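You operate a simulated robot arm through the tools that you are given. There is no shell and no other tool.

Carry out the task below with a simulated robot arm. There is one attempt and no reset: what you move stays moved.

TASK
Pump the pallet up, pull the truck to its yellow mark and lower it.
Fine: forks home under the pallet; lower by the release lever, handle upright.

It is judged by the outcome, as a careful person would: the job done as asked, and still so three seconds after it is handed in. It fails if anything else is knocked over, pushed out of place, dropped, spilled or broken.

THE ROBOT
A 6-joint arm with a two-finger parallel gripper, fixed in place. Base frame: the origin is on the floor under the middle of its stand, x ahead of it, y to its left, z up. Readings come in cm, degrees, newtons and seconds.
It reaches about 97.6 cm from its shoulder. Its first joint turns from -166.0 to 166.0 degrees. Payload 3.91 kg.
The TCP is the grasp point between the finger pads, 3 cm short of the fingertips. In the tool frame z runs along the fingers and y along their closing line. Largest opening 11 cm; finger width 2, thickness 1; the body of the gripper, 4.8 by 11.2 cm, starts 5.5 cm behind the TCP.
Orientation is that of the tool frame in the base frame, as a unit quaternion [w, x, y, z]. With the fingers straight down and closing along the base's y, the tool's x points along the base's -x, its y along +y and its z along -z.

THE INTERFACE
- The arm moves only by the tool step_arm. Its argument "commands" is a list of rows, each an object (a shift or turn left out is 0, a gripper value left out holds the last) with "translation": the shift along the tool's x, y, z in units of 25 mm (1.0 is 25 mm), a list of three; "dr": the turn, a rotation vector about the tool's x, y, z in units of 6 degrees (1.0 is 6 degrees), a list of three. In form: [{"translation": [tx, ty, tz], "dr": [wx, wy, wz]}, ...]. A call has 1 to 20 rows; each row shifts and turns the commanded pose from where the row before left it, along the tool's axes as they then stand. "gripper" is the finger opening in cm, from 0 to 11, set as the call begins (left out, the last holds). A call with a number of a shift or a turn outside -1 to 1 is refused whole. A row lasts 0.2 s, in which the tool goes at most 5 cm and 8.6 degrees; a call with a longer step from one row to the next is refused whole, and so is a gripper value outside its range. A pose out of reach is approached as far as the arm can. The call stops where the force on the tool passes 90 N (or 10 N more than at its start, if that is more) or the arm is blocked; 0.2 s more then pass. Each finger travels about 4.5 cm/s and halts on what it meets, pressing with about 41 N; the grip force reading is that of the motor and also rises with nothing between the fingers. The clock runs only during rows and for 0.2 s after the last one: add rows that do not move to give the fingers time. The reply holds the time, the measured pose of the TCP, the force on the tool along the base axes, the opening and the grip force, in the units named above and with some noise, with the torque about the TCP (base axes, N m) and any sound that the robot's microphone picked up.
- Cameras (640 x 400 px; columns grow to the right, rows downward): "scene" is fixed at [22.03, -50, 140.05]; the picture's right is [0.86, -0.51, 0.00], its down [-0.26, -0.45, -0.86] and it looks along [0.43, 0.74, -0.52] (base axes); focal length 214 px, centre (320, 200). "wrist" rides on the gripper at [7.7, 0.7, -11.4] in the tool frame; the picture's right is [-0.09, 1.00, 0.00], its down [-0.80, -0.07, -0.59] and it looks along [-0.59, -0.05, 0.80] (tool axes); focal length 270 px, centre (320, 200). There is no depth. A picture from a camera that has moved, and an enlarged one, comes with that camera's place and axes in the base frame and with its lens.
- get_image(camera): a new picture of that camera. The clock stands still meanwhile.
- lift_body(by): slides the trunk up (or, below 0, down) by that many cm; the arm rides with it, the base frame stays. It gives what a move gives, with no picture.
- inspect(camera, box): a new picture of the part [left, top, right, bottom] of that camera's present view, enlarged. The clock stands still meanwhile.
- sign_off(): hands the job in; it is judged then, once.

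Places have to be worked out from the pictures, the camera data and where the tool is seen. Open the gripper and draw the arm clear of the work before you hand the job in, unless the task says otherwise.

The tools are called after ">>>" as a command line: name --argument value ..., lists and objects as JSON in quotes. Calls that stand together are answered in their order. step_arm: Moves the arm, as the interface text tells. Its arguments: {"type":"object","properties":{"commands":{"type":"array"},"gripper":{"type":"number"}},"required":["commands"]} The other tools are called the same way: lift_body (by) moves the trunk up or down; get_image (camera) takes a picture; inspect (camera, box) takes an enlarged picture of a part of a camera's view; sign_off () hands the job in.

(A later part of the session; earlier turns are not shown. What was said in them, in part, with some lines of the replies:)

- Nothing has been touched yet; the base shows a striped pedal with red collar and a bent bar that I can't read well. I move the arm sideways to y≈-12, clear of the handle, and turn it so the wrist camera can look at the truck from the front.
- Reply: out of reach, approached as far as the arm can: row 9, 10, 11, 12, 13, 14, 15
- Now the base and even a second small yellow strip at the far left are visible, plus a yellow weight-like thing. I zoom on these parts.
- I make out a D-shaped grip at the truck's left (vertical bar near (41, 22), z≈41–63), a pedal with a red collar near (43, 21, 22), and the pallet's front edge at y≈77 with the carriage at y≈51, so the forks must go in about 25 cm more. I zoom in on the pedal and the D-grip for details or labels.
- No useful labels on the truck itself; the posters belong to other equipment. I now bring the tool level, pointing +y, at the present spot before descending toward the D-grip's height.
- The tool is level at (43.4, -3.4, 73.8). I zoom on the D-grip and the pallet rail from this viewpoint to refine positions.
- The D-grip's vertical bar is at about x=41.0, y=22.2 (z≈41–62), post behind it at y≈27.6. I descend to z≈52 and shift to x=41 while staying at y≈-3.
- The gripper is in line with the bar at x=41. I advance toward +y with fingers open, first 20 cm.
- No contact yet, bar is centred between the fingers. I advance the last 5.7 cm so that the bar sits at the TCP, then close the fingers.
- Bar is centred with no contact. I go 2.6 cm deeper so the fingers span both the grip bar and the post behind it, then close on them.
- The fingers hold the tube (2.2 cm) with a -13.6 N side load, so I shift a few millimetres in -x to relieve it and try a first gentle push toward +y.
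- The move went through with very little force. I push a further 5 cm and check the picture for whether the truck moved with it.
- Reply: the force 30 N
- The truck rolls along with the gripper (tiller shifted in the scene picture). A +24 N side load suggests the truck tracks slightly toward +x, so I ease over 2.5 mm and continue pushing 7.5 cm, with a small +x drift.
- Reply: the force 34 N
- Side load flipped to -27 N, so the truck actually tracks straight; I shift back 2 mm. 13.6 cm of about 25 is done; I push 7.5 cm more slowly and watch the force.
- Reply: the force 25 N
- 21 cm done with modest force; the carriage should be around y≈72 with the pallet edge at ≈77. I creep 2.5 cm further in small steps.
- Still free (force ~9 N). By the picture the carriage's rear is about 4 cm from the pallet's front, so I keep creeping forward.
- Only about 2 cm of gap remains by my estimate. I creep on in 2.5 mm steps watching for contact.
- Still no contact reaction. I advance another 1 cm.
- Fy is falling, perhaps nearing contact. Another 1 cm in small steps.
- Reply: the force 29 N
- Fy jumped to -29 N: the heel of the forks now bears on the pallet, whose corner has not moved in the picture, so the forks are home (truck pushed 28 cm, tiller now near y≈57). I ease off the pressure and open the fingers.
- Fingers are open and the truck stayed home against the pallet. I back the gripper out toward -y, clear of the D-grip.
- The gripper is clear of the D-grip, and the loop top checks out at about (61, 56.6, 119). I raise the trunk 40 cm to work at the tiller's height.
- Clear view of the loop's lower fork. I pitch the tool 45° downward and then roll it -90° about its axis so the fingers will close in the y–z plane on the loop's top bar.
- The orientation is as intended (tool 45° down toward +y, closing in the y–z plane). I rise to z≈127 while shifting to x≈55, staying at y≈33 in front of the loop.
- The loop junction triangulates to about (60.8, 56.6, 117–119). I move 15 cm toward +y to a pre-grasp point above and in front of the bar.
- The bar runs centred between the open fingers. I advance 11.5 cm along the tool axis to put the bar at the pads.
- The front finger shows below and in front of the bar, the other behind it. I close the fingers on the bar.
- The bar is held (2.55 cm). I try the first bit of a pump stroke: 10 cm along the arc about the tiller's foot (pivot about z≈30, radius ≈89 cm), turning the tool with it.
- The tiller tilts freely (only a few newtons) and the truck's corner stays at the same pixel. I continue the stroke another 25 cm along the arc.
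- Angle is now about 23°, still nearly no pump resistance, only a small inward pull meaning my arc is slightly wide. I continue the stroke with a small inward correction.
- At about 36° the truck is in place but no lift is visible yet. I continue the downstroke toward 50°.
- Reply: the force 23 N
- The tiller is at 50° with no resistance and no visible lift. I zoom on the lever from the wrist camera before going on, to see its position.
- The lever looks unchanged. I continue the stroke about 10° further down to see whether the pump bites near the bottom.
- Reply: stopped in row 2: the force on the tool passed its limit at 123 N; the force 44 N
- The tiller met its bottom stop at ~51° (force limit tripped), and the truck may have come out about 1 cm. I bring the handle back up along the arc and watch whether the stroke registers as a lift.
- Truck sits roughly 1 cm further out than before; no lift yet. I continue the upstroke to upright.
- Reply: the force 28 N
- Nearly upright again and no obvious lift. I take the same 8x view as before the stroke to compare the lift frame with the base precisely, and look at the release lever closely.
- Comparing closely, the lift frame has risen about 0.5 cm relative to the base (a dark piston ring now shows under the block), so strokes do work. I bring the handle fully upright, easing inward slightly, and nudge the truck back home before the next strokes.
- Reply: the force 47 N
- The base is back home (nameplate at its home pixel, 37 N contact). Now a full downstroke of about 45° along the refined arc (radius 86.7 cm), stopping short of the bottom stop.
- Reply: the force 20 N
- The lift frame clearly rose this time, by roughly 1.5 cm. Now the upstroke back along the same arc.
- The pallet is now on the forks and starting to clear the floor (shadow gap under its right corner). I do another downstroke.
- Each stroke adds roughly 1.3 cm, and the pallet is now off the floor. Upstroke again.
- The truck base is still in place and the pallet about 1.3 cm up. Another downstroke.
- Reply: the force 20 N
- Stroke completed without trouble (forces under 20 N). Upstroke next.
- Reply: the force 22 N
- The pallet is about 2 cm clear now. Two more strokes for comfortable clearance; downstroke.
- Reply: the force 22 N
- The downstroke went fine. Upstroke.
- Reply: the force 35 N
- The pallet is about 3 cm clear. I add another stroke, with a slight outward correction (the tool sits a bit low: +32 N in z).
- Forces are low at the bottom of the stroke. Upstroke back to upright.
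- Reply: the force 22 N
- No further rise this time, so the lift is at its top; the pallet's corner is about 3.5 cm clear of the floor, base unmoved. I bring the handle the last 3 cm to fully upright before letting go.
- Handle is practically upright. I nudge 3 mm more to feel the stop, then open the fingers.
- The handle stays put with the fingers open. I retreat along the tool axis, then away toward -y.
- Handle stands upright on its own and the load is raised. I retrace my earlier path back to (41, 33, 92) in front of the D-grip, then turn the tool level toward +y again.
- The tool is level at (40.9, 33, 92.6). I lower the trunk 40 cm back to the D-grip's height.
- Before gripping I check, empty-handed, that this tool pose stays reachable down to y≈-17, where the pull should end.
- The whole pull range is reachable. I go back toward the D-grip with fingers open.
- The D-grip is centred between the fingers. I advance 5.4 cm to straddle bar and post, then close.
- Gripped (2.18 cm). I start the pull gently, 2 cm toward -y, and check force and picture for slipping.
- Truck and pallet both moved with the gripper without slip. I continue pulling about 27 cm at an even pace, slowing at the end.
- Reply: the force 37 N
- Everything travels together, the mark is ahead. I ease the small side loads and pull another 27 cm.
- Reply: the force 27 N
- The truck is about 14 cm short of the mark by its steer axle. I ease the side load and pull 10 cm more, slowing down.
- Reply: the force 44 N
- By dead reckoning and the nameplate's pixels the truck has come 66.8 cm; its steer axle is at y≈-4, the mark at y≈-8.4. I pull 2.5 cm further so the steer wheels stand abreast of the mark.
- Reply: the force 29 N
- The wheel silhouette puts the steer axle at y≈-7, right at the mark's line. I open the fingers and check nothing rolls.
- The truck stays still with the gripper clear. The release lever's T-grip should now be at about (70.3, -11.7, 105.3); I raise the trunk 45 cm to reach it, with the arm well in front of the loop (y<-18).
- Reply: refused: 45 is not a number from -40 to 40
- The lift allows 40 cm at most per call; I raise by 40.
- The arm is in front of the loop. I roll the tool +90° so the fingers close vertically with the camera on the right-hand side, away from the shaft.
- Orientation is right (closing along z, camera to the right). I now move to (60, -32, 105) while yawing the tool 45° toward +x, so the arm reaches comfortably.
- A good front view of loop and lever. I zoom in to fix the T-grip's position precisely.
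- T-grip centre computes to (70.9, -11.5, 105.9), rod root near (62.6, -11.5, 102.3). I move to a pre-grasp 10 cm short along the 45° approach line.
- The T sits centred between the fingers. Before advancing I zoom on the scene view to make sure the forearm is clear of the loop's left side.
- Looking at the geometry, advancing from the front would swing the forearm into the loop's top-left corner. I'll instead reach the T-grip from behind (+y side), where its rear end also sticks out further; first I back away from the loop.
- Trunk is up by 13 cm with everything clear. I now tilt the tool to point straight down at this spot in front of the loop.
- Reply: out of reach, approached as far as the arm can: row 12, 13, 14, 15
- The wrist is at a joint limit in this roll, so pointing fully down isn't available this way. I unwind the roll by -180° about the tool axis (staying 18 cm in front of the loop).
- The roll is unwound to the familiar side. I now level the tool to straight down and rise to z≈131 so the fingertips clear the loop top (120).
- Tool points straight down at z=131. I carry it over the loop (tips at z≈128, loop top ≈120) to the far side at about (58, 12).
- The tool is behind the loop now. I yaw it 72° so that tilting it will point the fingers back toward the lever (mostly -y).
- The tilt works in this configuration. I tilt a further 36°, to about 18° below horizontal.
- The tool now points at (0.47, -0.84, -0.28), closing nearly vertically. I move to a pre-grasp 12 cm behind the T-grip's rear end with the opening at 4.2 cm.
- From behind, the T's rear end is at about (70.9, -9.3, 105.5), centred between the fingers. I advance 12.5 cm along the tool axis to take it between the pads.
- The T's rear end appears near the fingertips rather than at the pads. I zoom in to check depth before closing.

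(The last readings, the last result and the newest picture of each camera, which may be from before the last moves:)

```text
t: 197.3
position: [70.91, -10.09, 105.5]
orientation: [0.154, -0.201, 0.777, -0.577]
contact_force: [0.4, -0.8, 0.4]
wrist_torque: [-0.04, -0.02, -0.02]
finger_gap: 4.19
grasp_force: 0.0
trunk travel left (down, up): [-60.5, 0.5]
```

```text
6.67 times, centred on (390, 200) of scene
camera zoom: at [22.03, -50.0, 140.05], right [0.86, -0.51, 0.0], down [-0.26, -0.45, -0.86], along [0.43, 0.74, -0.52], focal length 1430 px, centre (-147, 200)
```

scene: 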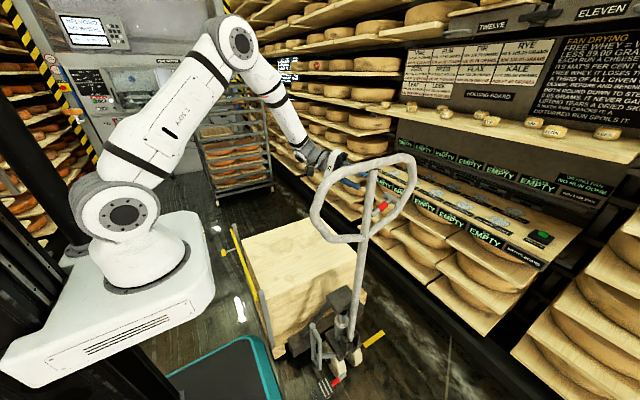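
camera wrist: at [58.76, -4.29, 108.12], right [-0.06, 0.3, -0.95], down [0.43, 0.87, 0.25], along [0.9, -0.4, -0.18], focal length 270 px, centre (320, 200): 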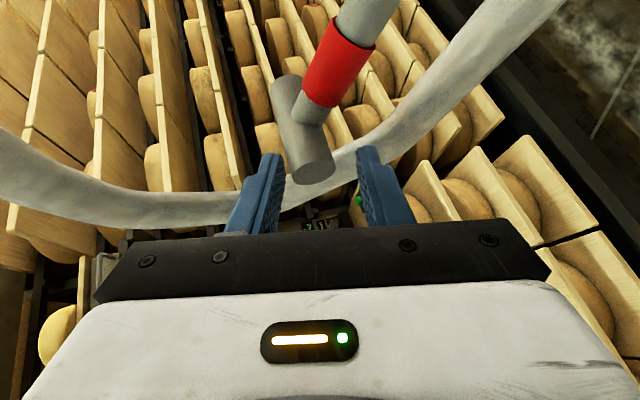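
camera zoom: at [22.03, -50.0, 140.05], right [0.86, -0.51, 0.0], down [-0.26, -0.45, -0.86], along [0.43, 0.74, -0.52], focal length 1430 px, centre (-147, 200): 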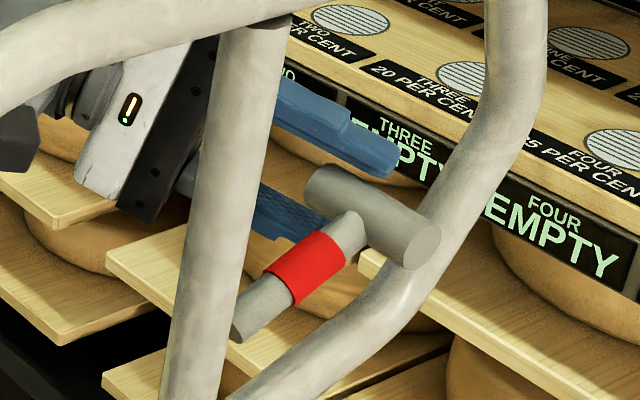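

The pads overlap only about 1 cm of the T's rear end. I shift 1.7 cm more toward -y, keeping x and z, then close gently onto it.

>>> step_arm --commands '[{"translation": [0.165, -0.085, 0.285]}, {"translation": [0.165, -0.085, 0.285]}]' --gripper 4.2

>>> inspect --camera "wrist" --box '[230, 60, 430, 220]'

>>> inspect --camera "scene" --box '[350, 170, 430, 230]'

```text
t: 197.9
position: [70.84, -11.69, 105.67]
orientation: [0.155, -0.199, 0.776, -0.578]
contact_force: [-0.1, 2.7, -0.3]
wrist_torque: [0.04, -0.02, -0.01]
finger_gap: 4.21
grasp_force: 0.1
trunk travel left (down, up): [-60.5, 0.5]
```

```text
2.50 times, centred on (330, 140) of wrist
camera zoom: at [58.69, -5.87, 108.18], right [-0.05, 0.3, -0.95], down [0.43, 0.87, 0.25], along [0.9, -0.4, -0.17], focal length 676 px, centre (295, 350)
```

zoom: 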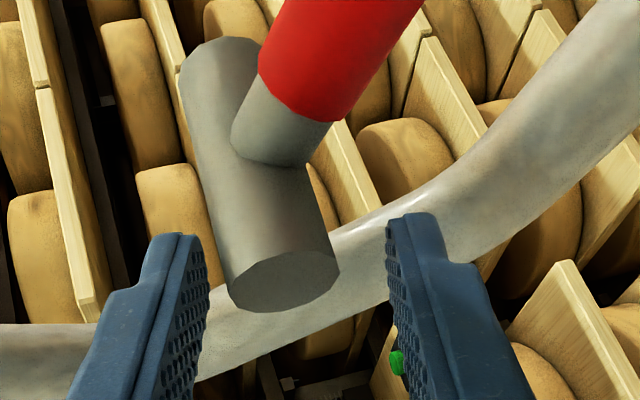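

```text
6.67 times, centred on (390, 200) of scene
camera zoom: at [22.03, -50.0, 140.05], right [0.86, -0.51, 0.0], down [-0.26, -0.45, -0.86], along [0.43, 0.74, -0.52], focal length 1430 px, centre (-147, 200)
```

zoom: 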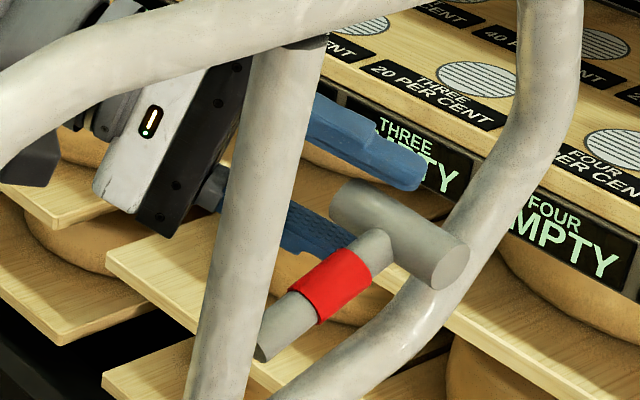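

The whole loop moved with the gripper: the lower fingertip is pushing on the loop's tube, so the handle is tilted about 2.6°. I back off 1.6 cm toward +y and see whether the handle follows or stays.

>>> step_arm --commands '[{"translation": [-0.165, 0.085, -0.285]}, {"translation": [-0.165, 0.085, -0.285]}, {}]' --gripper 4.2

>>> inspect --camera "wrist" --box '[230, 60, 430, 220]'

>>> inspect --camera "scene" --box '[350, 170, 430, 230]'

```text
t: 198.7
position: [70.91, -10.0, 105.52]
orientation: [0.155, -0.199, 0.777, -0.577]
contact_force: [-0.1, 0.2, -0.2]
wrist_torque: [0.01, -0.01, 0.03]
finger_gap: 4.2
grasp_force: 0.1
trunk travel left (down, up): [-60.5, 0.5]
```

```text
2.50 times, centred on (330, 140) of wrist
camera zoom: at [58.68, -4.22, 108.2], right [-0.05, 0.3, -0.95], down [0.43, 0.87, 0.25], along [0.9, -0.4, -0.17], focal length 676 px, centre (295, 350)
```

zoom: 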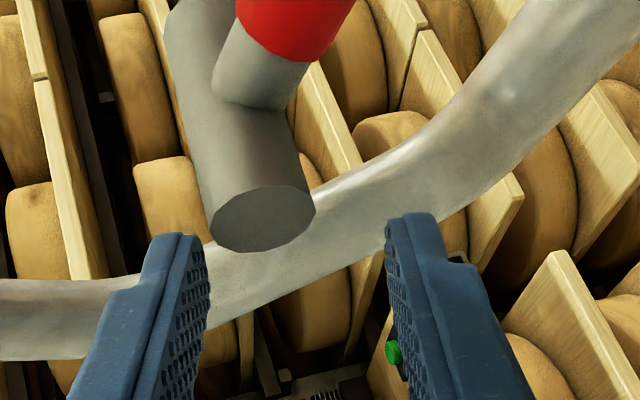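

```text
6.67 times, centred on (390, 200) of scene
camera zoom: at [22.03, -50.0, 140.05], right [0.86, -0.51, 0.0], down [-0.26, -0.45, -0.86], along [0.43, 0.74, -0.52], focal length 1430 px, centre (-147, 200)
```

zoom: 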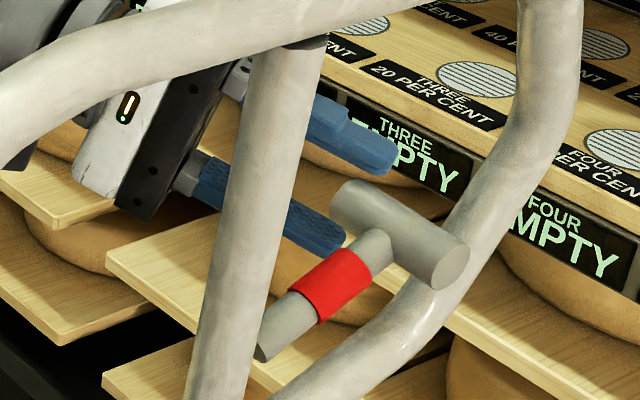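

The handle stays where it is put (no spring), tilted about 2.6°. I re-aim to overlap about 1.5 cm of the T's rear end without touching the tube, with a narrower opening.

>>> step_arm --commands '[{}, {"translation": [0.2385, -0.1, 0.117]}, {"translation": [0.2385, -0.1, 0.117]}, {}]' --gripper 3.5

>>> inspect --camera "wrist" --box '[230, 60, 430, 220]'

>>> inspect --camera "scene" --box '[350, 170, 430, 230]'

```text
t: 199.7
position: [70.12, -11.41, 105.86]
orientation: [0.154, -0.199, 0.777, -0.577]
contact_force: [0.0, -0.2, 0.3]
wrist_torque: [-0.03, 0.0, 0.02]
finger_gap: 3.49
grasp_force: 0.1
trunk travel left (down, up): [-60.5, 0.5]
```

```text
2.50 times, centred on (330, 140) of wrist
camera zoom: at [57.99, -5.41, 108.48], right [-0.05, 0.3, -0.95], down [0.43, 0.87, 0.25], along [0.9, -0.4, -0.17], focal length 676 px, centre (295, 350)
```

zoom: 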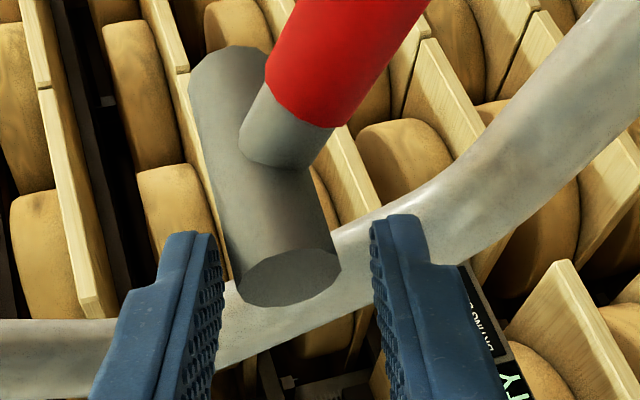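

```text
6.67 times, centred on (390, 200) of scene
camera zoom: at [22.03, -50.0, 140.05], right [0.86, -0.51, 0.0], down [-0.26, -0.45, -0.86], along [0.43, 0.74, -0.52], focal length 1430 px, centre (-147, 200)
```

zoom: 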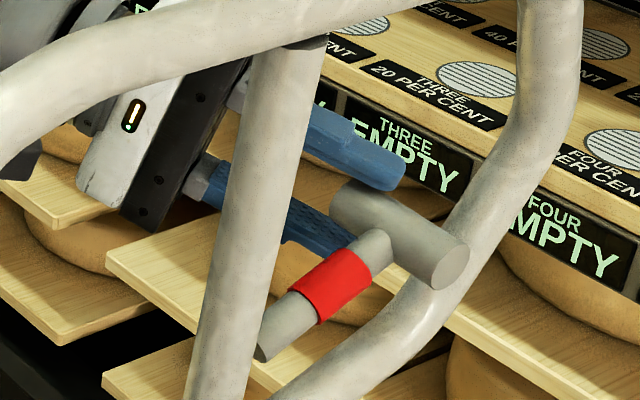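

No contact yet, and the T lies between the finger ends. I close the fingers onto it.

>>> step_arm --commands '[{}, {}, {}, {}]' --gripper 1.5

>>> inspect --camera "wrist" --box '[230, 60, 430, 220]'

>>> inspect --camera "scene" --box '[350, 170, 430, 230]'

>>> inspect --camera "scene" --box '[230, 220, 430, 390]'

```text
t: 200.7
position: [70.23, -11.36, 106.03]
orientation: [0.154, -0.2, 0.776, -0.578]
contact_force: [1.9, -1.3, 2.0]
wrist_torque: [-1.01, 0.07, 0.14]
finger_gap: 2.64
grasp_force: 45.1
trunk travel left (down, up): [-60.5, 0.5]
```

```text
2.50 times, centred on (330, 140) of wrist
camera zoom: at [58.01, -5.42, 108.5], right [-0.05, 0.3, -0.95], down [0.43, 0.87, 0.25], along [0.9, -0.4, -0.17], focal length 676 px, centre (295, 350)
```

zoom: 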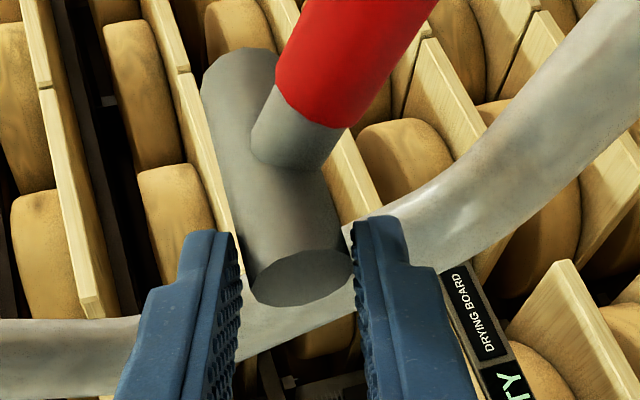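

```text
6.67 times, centred on (390, 200) of scene
camera zoom: at [22.03, -50.0, 140.05], right [0.86, -0.51, 0.0], down [-0.26, -0.45, -0.86], along [0.43, 0.74, -0.52], focal length 1430 px, centre (-147, 200)
```

zoom: 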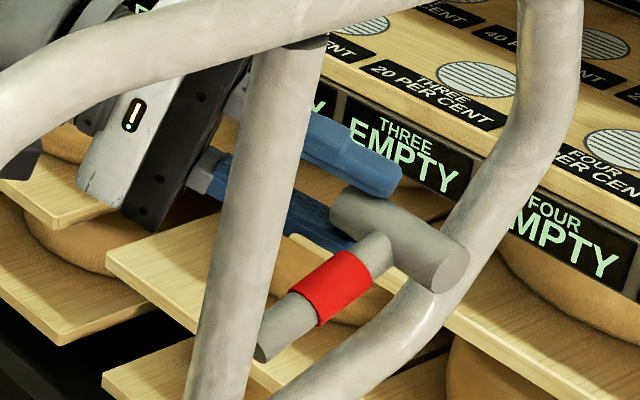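

```text
2.35 times, centred on (330, 305) of scene
camera zoom: at [22.03, -50.0, 140.05], right [0.86, -0.51, 0.0], down [-0.26, -0.45, -0.86], along [0.43, 0.74, -0.52], focal length 505 px, centre (296, -47)
```

zoom: 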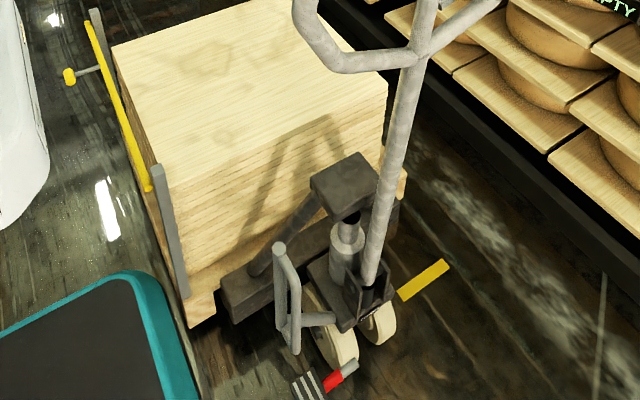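

The T is clamped (gap 2.64). I use it to draw the handle back about 3 cm toward +y to upright.

>>> step_arm --commands '[{"translation": [-0.104, 0.054, -0.178]}, {"translation": [-0.104, 0.054, -0.178]}, {"translation": [-0.104, 0.054, -0.178]}, {"translation": [-0.104, 0.054, -0.178]}, {"translation": [-0.104, 0.054, -0.178]}, {}]' --gripper 1.5

>>> inspect --camera "wrist" --box '[230, 60, 430, 220]'

>>> inspect --camera "scene" --box '[350, 170, 430, 230]'

```text
t: 202.1
position: [70.15, -8.62, 105.89]
orientation: [0.154, -0.199, 0.778, -0.576]
contact_force: [5.2, -3.2, 3.8]
wrist_torque: [-1.05, 0.08, 0.0]
finger_gap: 2.69
grasp_force: 45.0
trunk travel left (down, up): [-60.5, 0.5]
```

```text
2.50 times, centred on (330, 140) of wrist
camera zoom: at [58.04, -2.71, 108.44], right [-0.05, 0.3, -0.95], down [0.43, 0.87, 0.25], along [0.9, -0.4, -0.17], focal length 676 px, centre (295, 350)
```

zoom: 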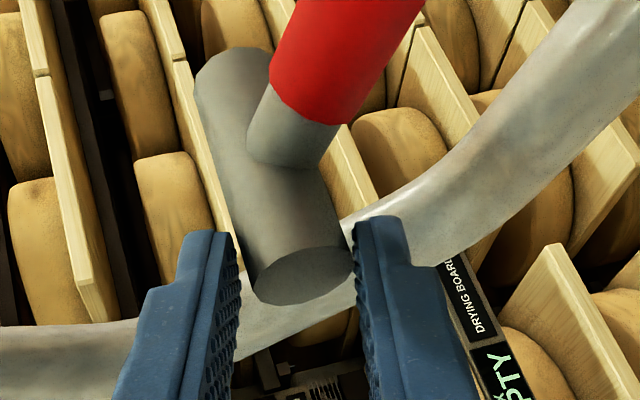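

```text
6.67 times, centred on (390, 200) of scene
camera zoom: at [22.03, -50.0, 140.05], right [0.86, -0.51, 0.0], down [-0.26, -0.45, -0.86], along [0.43, 0.74, -0.52], focal length 1430 px, centre (-147, 200)
```

zoom: 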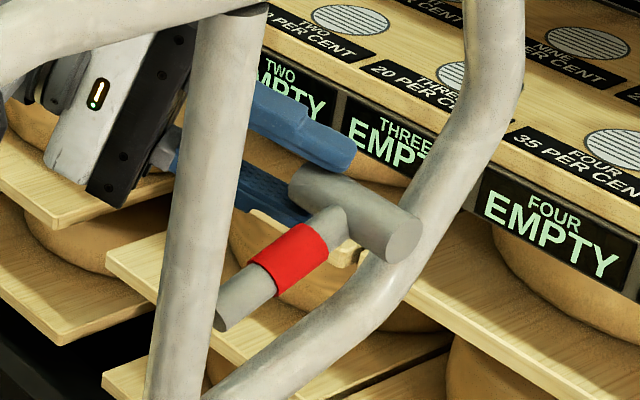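

The handle follows. It still looks about 1 cm short of upright, so I draw it on until the stop is felt.

>>> step_arm --commands '[{"translation": [-0.078, 0.04, -0.134]}, {"translation": [-0.078, 0.04, -0.134]}, {"translation": [-0.04, 0.02, -0.067]}, {}]' --gripper 1.5

>>> inspect --camera "scene" --box '[350, 170, 430, 230]'

>>> get_image --camera "scene"

```text
t: 203.1
position: [70.14, -7.58, 105.9]
orientation: [0.155, -0.199, 0.778, -0.576]
contact_force: [7.2, -4.3, 4.4]
wrist_torque: [-1.02, 0.02, -0.01]
finger_gap: 2.74
grasp_force: 45.0
trunk travel left (down, up): [-60.5, 0.5]
```

```text
6.67 times, centred on (390, 200) of scene
camera zoom: at [22.03, -50.0, 140.05], right [0.86, -0.51, 0.0], down [-0.26, -0.45, -0.86], along [0.43, 0.74, -0.52], focal length 1430 px, centre (-147, 200)
```

zoom: 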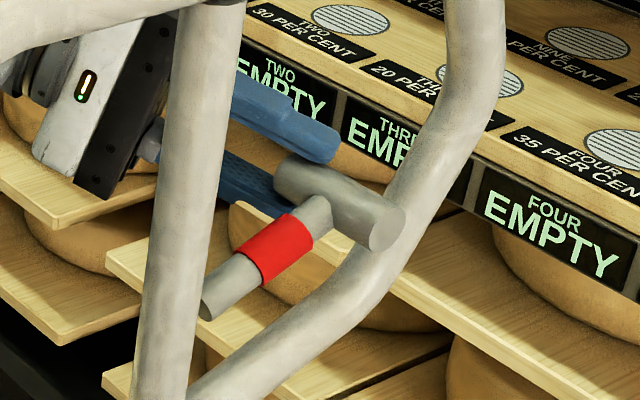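

```text
taken
```

scene: 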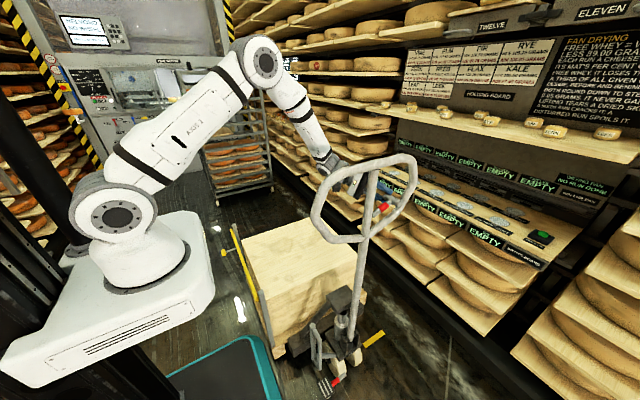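

The handle is back to upright to within about half a degree. Holding the T, I now test the lever: first 0.5 cm upward along its arc, watching the force.

>>> step_arm --commands '[{"translation": [0.064, -0.166, -0.088]}, {}]' --gripper 1.5

>>> inspect --camera "scene" --box '[350, 170, 430, 230]'

```text
t: 203.7
position: [70.09, -7.67, 106.24]
orientation: [0.153, -0.2, 0.777, -0.577]
contact_force: [3.8, -1.4, -2.6]
wrist_torque: [-0.83, -0.05, 0.46]
finger_gap: 2.69
grasp_force: 44.5
trunk travel left (down, up): [-60.5, 0.5]
```

```text
6.67 times, centred on (390, 200) of scene
camera zoom: at [22.03, -50.0, 140.05], right [0.86, -0.51, 0.0], down [-0.26, -0.45, -0.86], along [0.43, 0.74, -0.52], focal length 1430 px, centre (-147, 200)
```

zoom: 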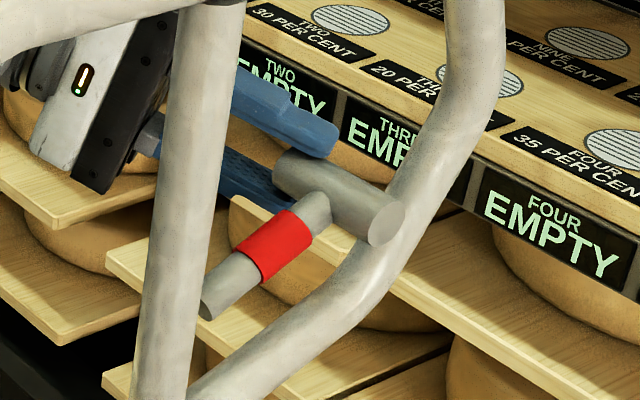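

Forces are slight: the lever seems sprung around its rest. I raise it a further 1 cm.

>>> step_arm --commands '[{"translation": [0.064, -0.166, -0.088]}, {"translation": [0.064, -0.166, -0.088]}, {}]' --gripper 1.5

>>> inspect --camera "scene" --box '[350, 170, 430, 230]'

>>> inspect --camera "scene" --box '[290, 270, 430, 380]'

```text
t: 204.5
position: [70.01, -7.51, 106.43]
orientation: [0.149, -0.203, 0.779, -0.574]
contact_force: [4.0, 0.6, -49.7]
wrist_torque: [0.26, 0.15, 0.67]
finger_gap: 2.71
grasp_force: 45.2
trunk travel left (down, up): [-60.5, 0.5]
```

```text
6.67 times, centred on (390, 200) of scene
camera zoom: at [22.03, -50.0, 140.05], right [0.86, -0.51, 0.0], down [-0.26, -0.45, -0.86], along [0.43, 0.74, -0.52], focal length 1430 px, centre (-147, 200)
```

zoom: 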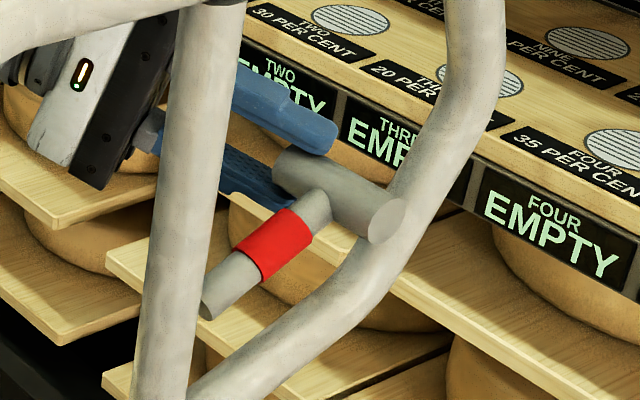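

```text
3.64 times, centred on (360, 325) of scene
camera zoom: at [22.03, -50.0, 140.05], right [0.86, -0.51, 0.0], down [-0.26, -0.45, -0.86], along [0.43, 0.74, -0.52], focal length 780 px, centre (174, -254)
```

zoom: 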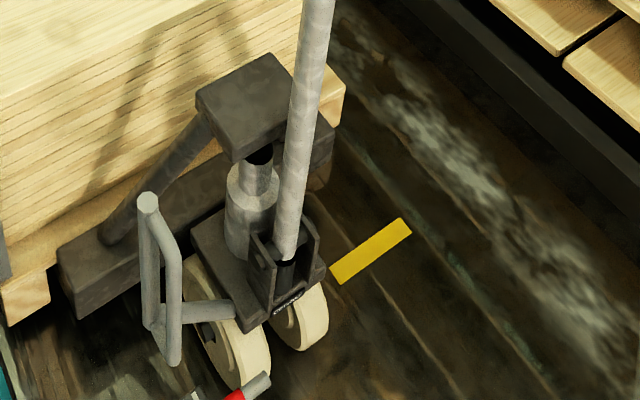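

Upward is blocked (-50 N), so the lever works downward. I relieve that and press the lever down gently, about 1 cm below rest.

>>> step_arm --commands '[{"translation": [-0.064, 0.166, 0.088]}, {"translation": [-0.064, 0.166, 0.088]}, {"translation": [-0.064, 0.166, 0.088]}, {"translation": [-0.064, 0.166, 0.088]}, {"translation": [-0.064, 0.166, 0.088]}, {}]' --gripper 1.5

>>> inspect --camera "scene" --box '[350, 170, 430, 230]'

>>> inspect --camera "scene" --box '[290, 270, 430, 380]'

```text
t: 205.9
position: [70.31, -7.47, 105.13]
orientation: [0.155, -0.199, 0.776, -0.578]
contact_force: [-6.9, -2.6, 3.2]
wrist_torque: [-0.85, 0.38, -0.59]
finger_gap: 2.68
grasp_force: 45.0
trunk travel left (down, up): [-60.5, 0.5]
```

```text
6.67 times, centred on (390, 200) of scene
camera zoom: at [22.03, -50.0, 140.05], right [0.86, -0.51, 0.0], down [-0.26, -0.45, -0.86], along [0.43, 0.74, -0.52], focal length 1430 px, centre (-147, 200)
```

zoom: 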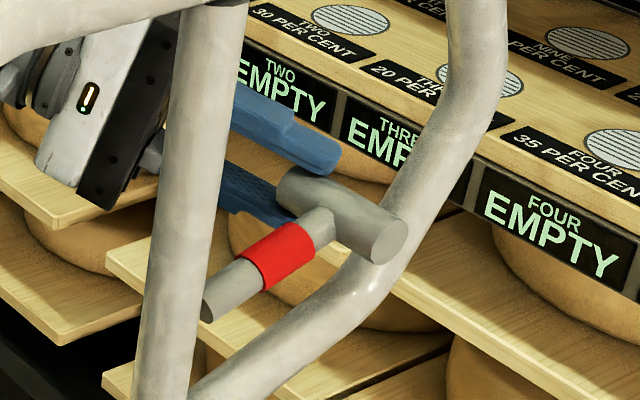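

```text
3.64 times, centred on (360, 325) of scene
camera zoom: at [22.03, -50.0, 140.05], right [0.86, -0.51, 0.0], down [-0.26, -0.45, -0.86], along [0.43, 0.74, -0.52], focal length 780 px, centre (174, -254)
```

zoom: 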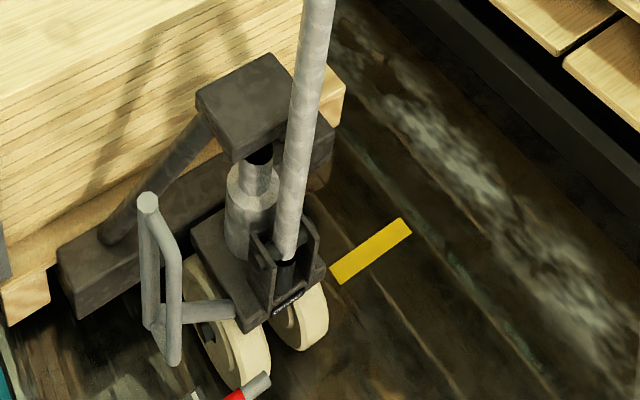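

The lever goes down easily (3 N) but the load has not moved yet. I press 1 cm further.

>>> step_arm --commands '[{"translation": [-0.05, 0.166, 0.088]}, {"translation": [-0.05, 0.166, 0.088]}, {}]' --gripper 1.5

>>> inspect --camera "scene" --box '[350, 170, 430, 230]'

>>> inspect --camera "scene" --box '[290, 270, 430, 380]'

```text
t: 206.7
position: [70.81, -7.5, 104.0]
orientation: [0.155, -0.2, 0.777, -0.577]
contact_force: [-2.8, 1.4, 3.5]
wrist_torque: [-0.91, 0.26, 0.11]
finger_gap: 2.68
grasp_force: 45.3
trunk travel left (down, up): [-60.5, 0.5]
```

```text
6.67 times, centred on (390, 200) of scene
camera zoom: at [22.03, -50.0, 140.05], right [0.86, -0.51, 0.0], down [-0.26, -0.45, -0.86], along [0.43, 0.74, -0.52], focal length 1430 px, centre (-147, 200)
```

zoom: 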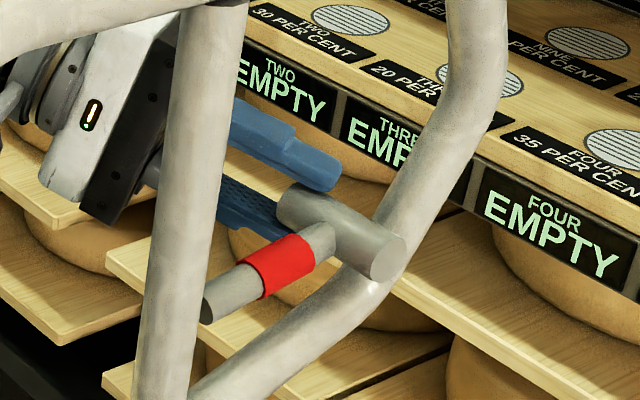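

```text
3.64 times, centred on (360, 325) of scene
camera zoom: at [22.03, -50.0, 140.05], right [0.86, -0.51, 0.0], down [-0.26, -0.45, -0.86], along [0.43, 0.74, -0.52], focal length 780 px, centre (174, -254)
```

zoom: 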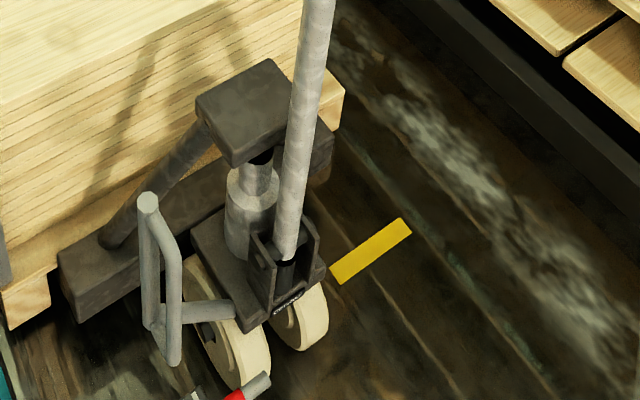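

The lift frame has begun to sink slowly at this lever position. I hold here for a second and watch.

>>> step_arm --commands '[{}, {}, {}, {}, {}]' --gripper 1.5

>>> inspect --camera "scene" --box '[290, 270, 430, 380]'

```text
t: 207.9
position: [70.86, -7.51, 104.07]
orientation: [0.154, -0.199, 0.777, -0.577]
contact_force: [0.6, 1.7, 2.6]
wrist_torque: [-0.82, 0.09, 0.36]
finger_gap: 2.7
grasp_force: 44.8
trunk travel left (down, up): [-60.5, 0.5]
```

```text
3.64 times, centred on (360, 325) of scene
camera zoom: at [22.03, -50.0, 140.05], right [0.86, -0.51, 0.0], down [-0.26, -0.45, -0.86], along [0.43, 0.74, -0.52], focal length 780 px, centre (174, -254)
```

zoom: 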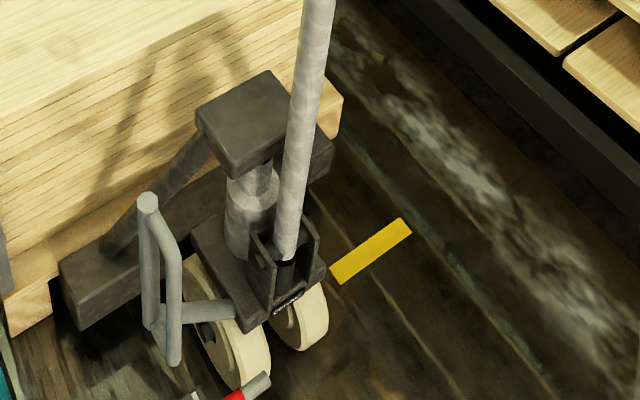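

It sinks smoothly, around 1.5 cm per second. I keep holding the lever for 3 more seconds.

>>> step_arm --commands '[{}, {}, {}, {}, {}, {}, {}, {}, {}, {}, {}, {}, {}, {}, {}]' --gripper 1.5

>>> inspect --camera "scene" --box '[290, 270, 430, 380]'

>>> inspect --camera "scene" --box '[350, 170, 430, 230]'

```text
t: 211.1
position: [70.77, -7.66, 103.98]
orientation: [0.154, -0.199, 0.777, -0.577]
contact_force: [1.4, 0.3, 1.1]
wrist_torque: [-0.83, -0.03, 0.1]
finger_gap: 2.67
grasp_force: 45.1
trunk travel left (down, up): [-60.5, 0.5]
```

```text
3.64 times, centred on (360, 325) of scene
camera zoom: at [22.03, -50.0, 140.05], right [0.86, -0.51, 0.0], down [-0.26, -0.45, -0.86], along [0.43, 0.74, -0.52], focal length 780 px, centre (174, -254)
```

zoom: 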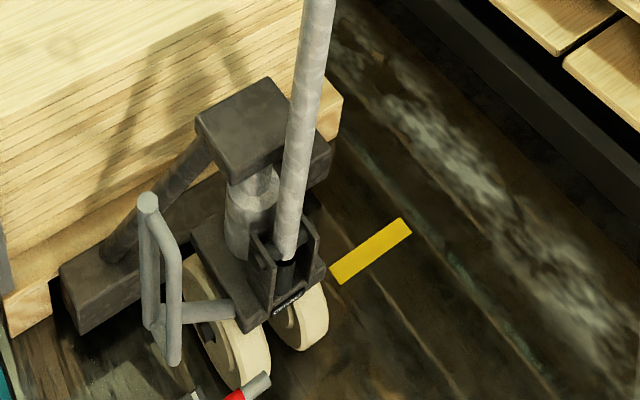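

```text
6.67 times, centred on (390, 200) of scene
camera zoom: at [22.03, -50.0, 140.05], right [0.86, -0.51, 0.0], down [-0.26, -0.45, -0.86], along [0.43, 0.74, -0.52], focal length 1430 px, centre (-147, 200)
```

zoom: 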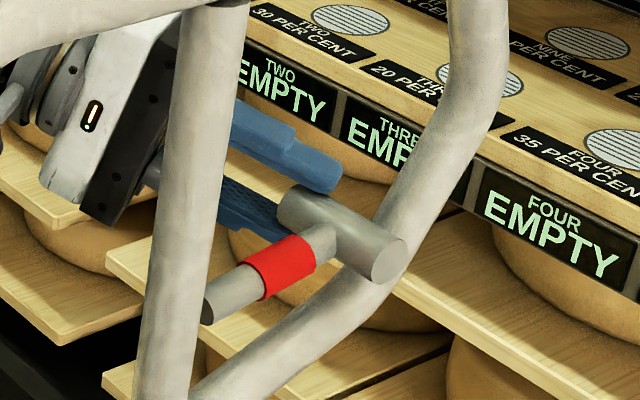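

The sinking has stopped or nearly so. I check closely whether pallet and forks are fully down.

>>> inspect --camera "scene" --box '[240, 270, 360, 370]'

>>> inspect --camera "scene" --box '[330, 270, 400, 330]'

>>> step_arm --commands '[{}, {}, {}, {}, {}, {}, {}, {}, {}, {}]' --gripper 1.5

>>> inspect --camera "scene" --box '[330, 270, 400, 330]'

```text
4.00 times, centred on (300, 320) of scene
camera zoom: at [22.03, -50.0, 140.05], right [0.86, -0.51, 0.0], down [-0.26, -0.45, -0.86], along [0.43, 0.74, -0.52], focal length 858 px, centre (400, -280)
```

zoom: 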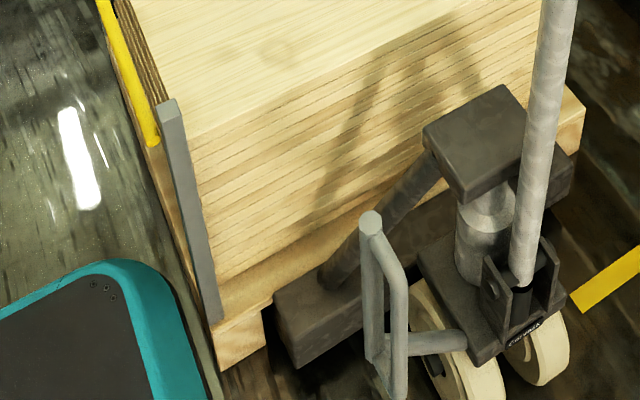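

```text
6.67 times, centred on (365, 300) of scene
camera zoom: at [22.03, -50.0, 140.05], right [0.86, -0.51, 0.0], down [-0.26, -0.45, -0.86], along [0.43, 0.74, -0.52], focal length 1430 px, centre (20, -467)
```

zoom: 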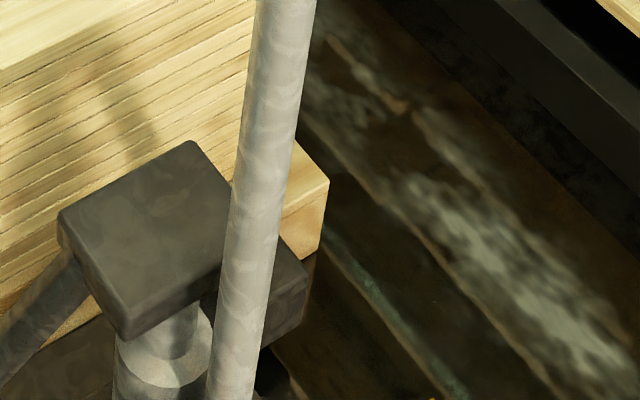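

```text
t: 213.3
position: [70.85, -7.48, 103.97]
orientation: [0.154, -0.199, 0.776, -0.578]
contact_force: [0.7, -0.6, 2.1]
wrist_torque: [-0.87, 0.01, 0.12]
finger_gap: 2.7
grasp_force: 44.7
trunk travel left (down, up): [-60.5, 0.5]
```

```text
6.67 times, centred on (365, 300) of scene
camera zoom: at [22.03, -50.0, 140.05], right [0.86, -0.51, 0.0], down [-0.26, -0.45, -0.86], along [0.43, 0.74, -0.52], focal length 1430 px, centre (20, -467)
```

zoom: 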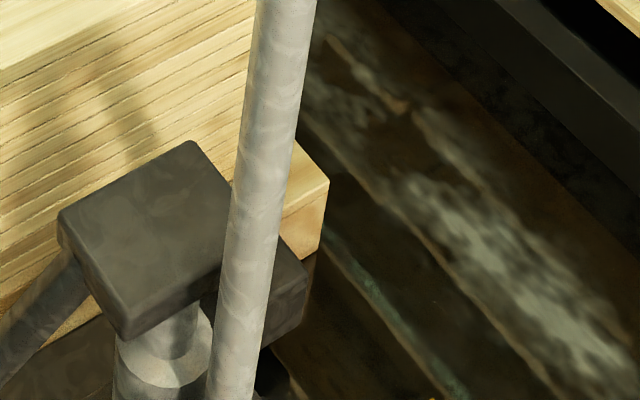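

Two views 2 s apart are identical and there is no gap under the pallet: it is fully down. I guide the lever back up to its rest position before letting go.

>>> step_arm --commands '[{"translation": [0.05, -0.166, -0.088]}, {"translation": [0.055, -0.166, -0.088]}, {"translation": [0.064, -0.166, -0.088]}, {"translation": [0.064, -0.166, -0.088]}, {}]' --gripper 1.5

>>> inspect --camera "scene" --box '[350, 170, 430, 230]'

```text
t: 214.5
position: [70.15, -7.65, 105.79]
orientation: [0.153, -0.2, 0.777, -0.577]
contact_force: [-3.2, 0.3, -4.0]
wrist_torque: [-0.63, -0.23, 0.01]
finger_gap: 2.61
grasp_force: 44.6
trunk travel left (down, up): [-60.5, 0.5]
```

```text
6.67 times, centred on (390, 200) of scene
camera zoom: at [22.03, -50.0, 140.05], right [0.86, -0.51, 0.0], down [-0.26, -0.45, -0.86], along [0.43, 0.74, -0.52], focal length 1430 px, centre (-147, 200)
```

zoom: 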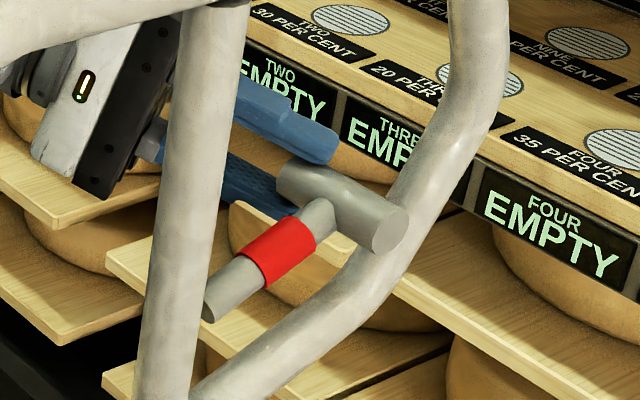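

Lever is up at rest. I draw the handle a last 5 mm toward +y to make sure it is fully upright.

>>> step_arm --commands '[{"translation": [-0.05, 0.025, -0.084]}, {"translation": [-0.05, 0.025, -0.084]}, {}]' --gripper 1.5

>>> inspect --camera "scene" --box '[350, 170, 430, 230]'

```text
t: 215.3
position: [70.18, -7.03, 105.83]
orientation: [0.154, -0.198, 0.777, -0.578]
contact_force: [-5.6, -4.0, -1.1]
wrist_torque: [-0.85, 0.05, -0.46]
finger_gap: 2.63
grasp_force: 44.9
trunk travel left (down, up): [-60.5, 0.5]
```

```text
6.67 times, centred on (390, 200) of scene
camera zoom: at [22.03, -50.0, 140.05], right [0.86, -0.51, 0.0], down [-0.26, -0.45, -0.86], along [0.43, 0.74, -0.52], focal length 1430 px, centre (-147, 200)
```

zoom: 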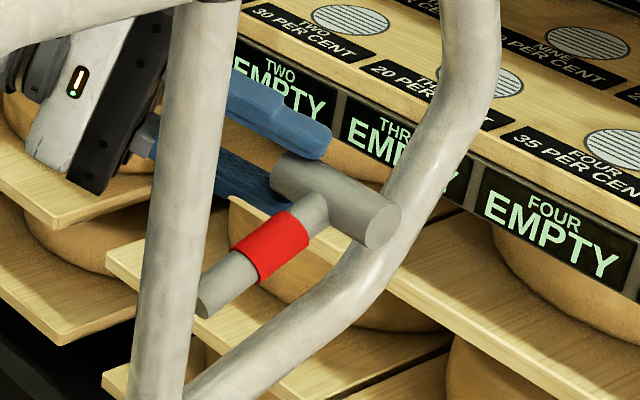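

The handle is now at its upright pixel position. I open the fingers and withdraw straight back along the tool axis.

>>> step_arm --commands '[{}, {}, {}]' --gripper 4.2

>>> inspect --camera "scene" --box '[350, 170, 430, 230]'

>>> step_arm --commands '[{"translation": [0, 0, -0.5]}, {"translation": [0, 0, -0.7]}, {"translation": [0, 0, -0.8]}, {"translation": [0, 0, -0.8]}, {"translation": [0, 0, -0.8]}, {"translation": [0, 0, -0.8]}, {"translation": [0, 0, -0.8]}, {"translation": [0, 0, -0.8]}]' --gripper 4.2

>>> get_image --camera "scene"

>>> get_image --camera "wrist"

```text
t: 216.1
position: [70.18, -7.07, 105.85]
orientation: [0.154, -0.199, 0.777, -0.577]
contact_force: [-0.6, -0.1, -0.6]
wrist_torque: [0.0, -0.02, 0.04]
finger_gap: 4.21
grasp_force: 0.0
trunk travel left (down, up): [-60.5, 0.5]
```

```text
6.67 times, centred on (390, 200) of scene
camera zoom: at [22.03, -50.0, 140.05], right [0.86, -0.51, 0.0], down [-0.26, -0.45, -0.86], along [0.43, 0.74, -0.52], focal length 1430 px, centre (-147, 200)
```

zoom: 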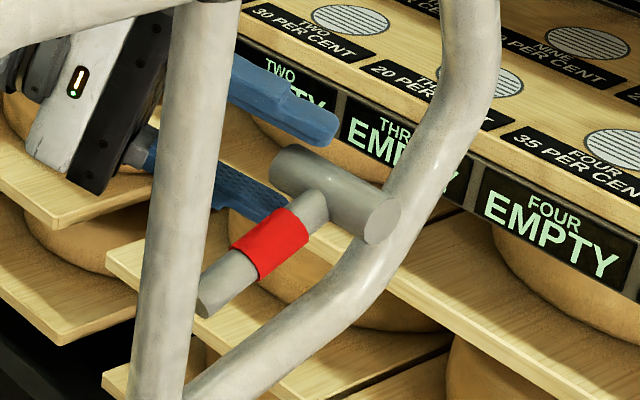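

```text
t: 217.9
position: [63.09, 5.46, 110.07]
orientation: [0.154, -0.2, 0.777, -0.577]
contact_force: [-0.6, 0.3, 0.3]
wrist_torque: [-0.04, 0.01, 0.0]
finger_gap: 4.24
grasp_force: 0.0
trunk travel left (down, up): [-60.5, 0.5]
```

```text
taken
```

scene: 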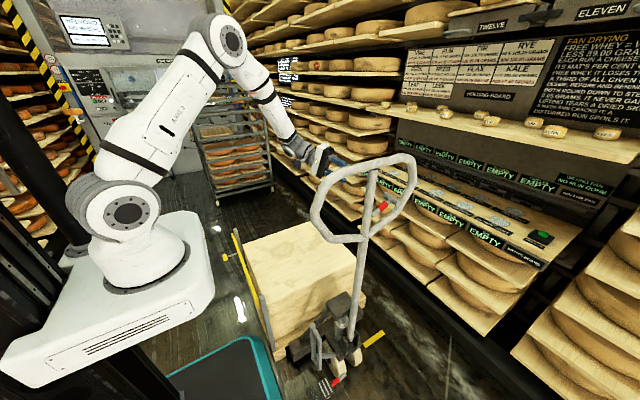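

```text
taken
camera wrist: at [50.87, 11.36, 112.76], right [-0.05, 0.3, -0.95], down [0.43, 0.87, 0.25], along [0.9, -0.4, -0.17], focal length 270 px, centre (320, 200)
```

wrist: 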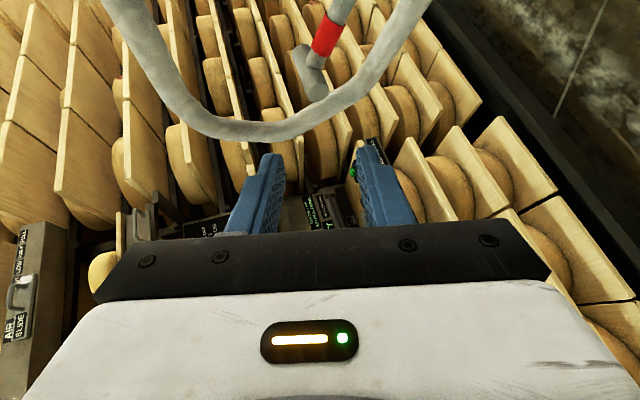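

The handle and lever stay at rest. I raise the arm up and away from the handle.

>>> step_arm --commands '[{"translation": [0.037, -0.84, -0.69]}, {"translation": [0.037, -0.84, -0.69]}, {"translation": [0.037, -0.84, -0.69]}, {"translation": [0.037, -0.84, -0.69]}, {"translation": [0.037, -0.84, -0.69]}, {"translation": [0.037, -0.84, -0.69]}, {"translation": [0.037, -0.84, -0.69]}, {"translation": [0.037, -0.84, -0.69]}]' --gripper 11

>>> step_arm --commands '[{"dr": [-1, 0, 0]}, {"dr": [-1, 0, 0]}, {"dr": [-1, 0, 0]}, {"dr": [-1, 0, 0]}, {"dr": [-1, 0, 0]}, {"dr": [-1, 0, 0]}, {"dr": [-1, 0, 0]}, {"dr": [-1, 0, 0]}, {"dr": [-1, 0, 0]}, {"dr": [-1, 0, 0]}, {"dr": [-1, 0, 0]}, {"dr": [-1, 0, 0]}]'

>>> get_image --camera "wrist"

>>> get_image --camera "scene"

```text
t: 219.7
position: [58.16, 12.37, 130.35]
orientation: [0.154, -0.199, 0.777, -0.577]
contact_force: [-1.1, -0.1, 0.7]
wrist_torque: [0.0, 0.0, 0.03]
finger_gap: 10.99
grasp_force: 0.0
trunk travel left (down, up): [-60.5, 0.5]
```

```text
t: 222.3
position: [58.31, 12.41, 130.31]
orientation: [0.007, -0.252, 0.968, -0.009]
contact_force: [-0.3, 0.0, 0.5]
wrist_torque: [0.01, -0.01, 0.01]
finger_gap: 11.02
grasp_force: 0.0
trunk travel left (down, up): [-60.5, 0.5]
```

```text
taken
camera wrist: at [50.94, 9.14, 141.61], right [-0.41, 0.91, -0.02], down [0.72, 0.34, 0.6], along [0.56, 0.23, -0.8], focal length 270 px, centre (320, 200)
```

wrist: 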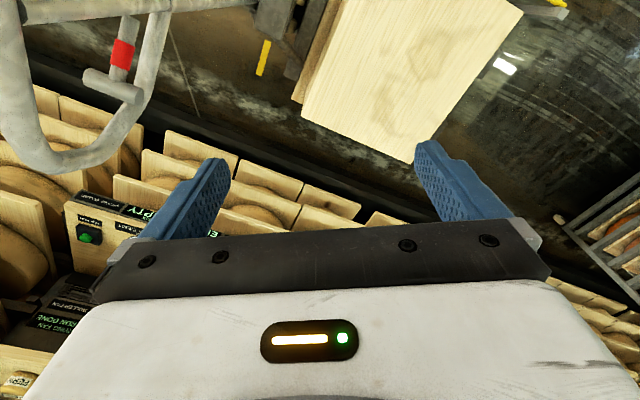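

```text
taken
```

scene: 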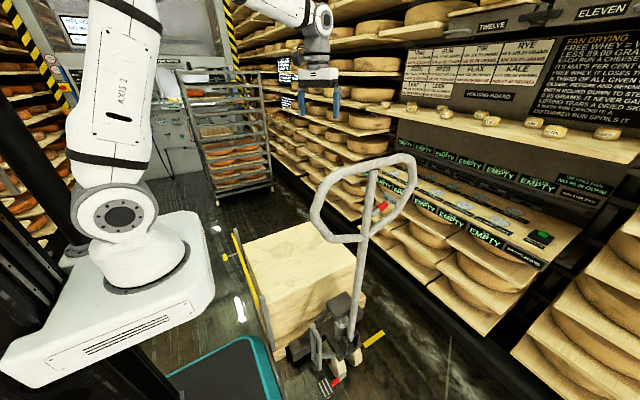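

Arm is up behind the handle. I swing it left to a clear spot with the tool straight down, from which the wrist camera can check the wheels against the mark.

>>> step_arm --commands '[{"dr": [0, 0, 1]}, {"dr": [0, 0, 1]}, {"dr": [0, 0, 1]}, {"dr": [0, 0, 1]}, {"dr": [0, 0, 0.9]}, {"translation": [0.8, 0, -0.4]}, {"translation": [0.8, 0, -0.4]}, {"translation": [0.8, 0, -0.4]}, {"translation": [0.8, 0, -0.4]}, {"translation": [0.8, 0, -0.4]}, {"translation": [0.8, 0, -0.4]}, {"translation": [0.8, 0, -0.4]}, {"translation": [0.8, 0, -0.4]}, {"translation": [0.6, 0, 0]}]' --gripper 11

>>> get_image --camera "wrist"

>>> inspect --camera "wrist" --box '[100, 0, 420, 150]'

```text
t: 225.3
position: [40.4, 12.44, 137.81]
orientation: [0.01, 0.002, 1.0, -0.009]
contact_force: [0.4, 0.3, 0.2]
wrist_torque: [0.02, 0.01, 0.02]
finger_gap: 11.0
grasp_force: 0.0
trunk travel left (down, up): [-60.5, 0.5]
```

```text
taken
camera wrist: at [32.51, 13.24, 149.18], right [0.09, 1.0, -0.01], down [0.79, -0.06, 0.61], along [0.61, -0.07, -0.79], focal length 270 px, centre (320, 200)
```

wrist: 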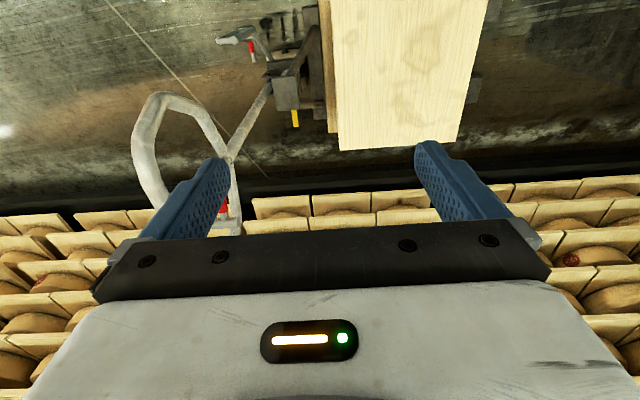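

```text
2.00 times, centred on (260, 75) of wrist
camera zoom: at [32.51, 13.24, 149.18], right [0.09, 1.0, -0.01], down [0.79, -0.06, 0.61], along [0.61, -0.07, -0.79], focal length 541 px, centre (440, 450)
```

zoom: 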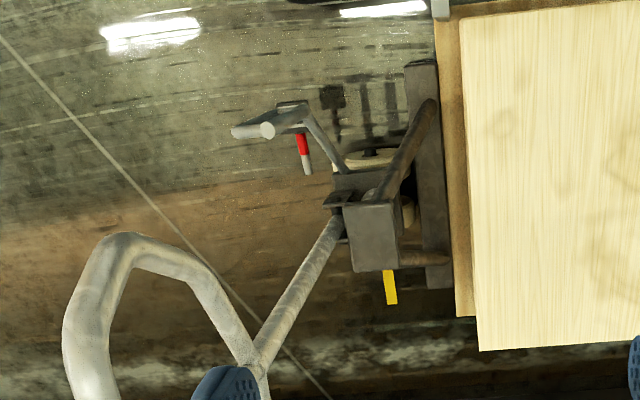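

From above, the steer axle reads y≈-7.6 and the mark y≈-9.0 in the same picture: wheels at the mark. I check the handle's uprightness and the pallet/fork state once more in the scene view.

>>> inspect --camera "scene" --box '[290, 140, 430, 250]'

>>> inspect --camera "scene" --box '[230, 220, 400, 370]'

>>> get_image --camera "scene"

```text
3.64 times, centred on (360, 195) of scene
camera zoom: at [22.03, -50.0, 140.05], right [0.86, -0.51, 0.0], down [-0.26, -0.45, -0.86], along [0.43, 0.74, -0.52], focal length 780 px, centre (174, 218)
```

zoom: 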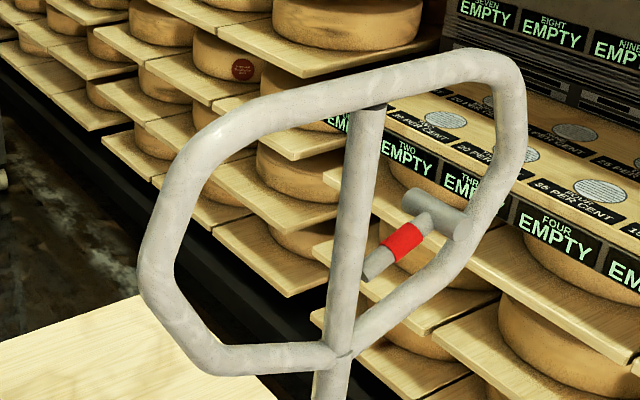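

```text
2.67 times, centred on (315, 295) of scene
camera zoom: at [22.03, -50.0, 140.05], right [0.86, -0.51, 0.0], down [-0.26, -0.45, -0.86], along [0.43, 0.74, -0.52], focal length 572 px, centre (333, -53)
```

zoom: 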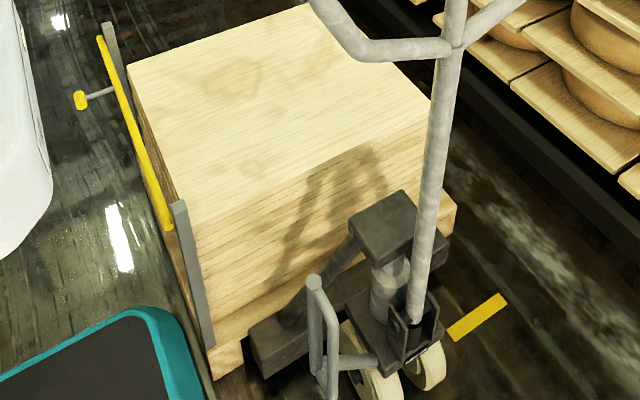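

```text
taken
```

scene: 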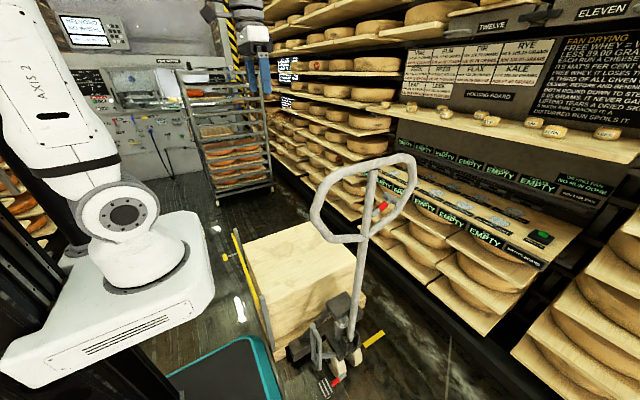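

The handle's top reads y≈-11.6 over its pivot at ≈-12.4 (upright within half a degree). The lever is at rest, the pallet is down on the floor with the forks home, the wheels are at the mark, and the arm is clear with the gripper open. I hand the job in.

>>> sign_off

```text
The job is handed in.
```

I finished the job and handed it in; I have no verdict back yet.

- **Forks:** The truck started about 28 cm short of the pallet. I pushed it in by the side grip until the fork heel touched the pallet.
- **Pumping:** Strokes of the handle raised the pallet about 3.5 cm off the floor. The last stroke added nothing, so I took that as the top of the lift.
- **Pull:** I pulled truck and pallet together about 69 cm. I read "at the mark" as the front wheels standing level with it. In the last overhead picture the wheel axle and the mark were about 1.4 cm apart.
- **Lowering:** I held the release lever down with the handle upright. The pallet sank smoothly to the floor, and two pictures 2 s apart showed no further movement.

**Two slips along the way:**
- On the first stroke the handle hit its bottom stop and the truck came out about 1 cm. I pushed it back home before lifting.
- While reaching for the lever a fingertip nudged the handle about 2.6° off upright. I drew it back before pressing the lever.

At hand-in the handle was upright to within about half a degree and the lever was back at rest. The gripper was open and the arm clear. I saw nothing else knocked or moved.
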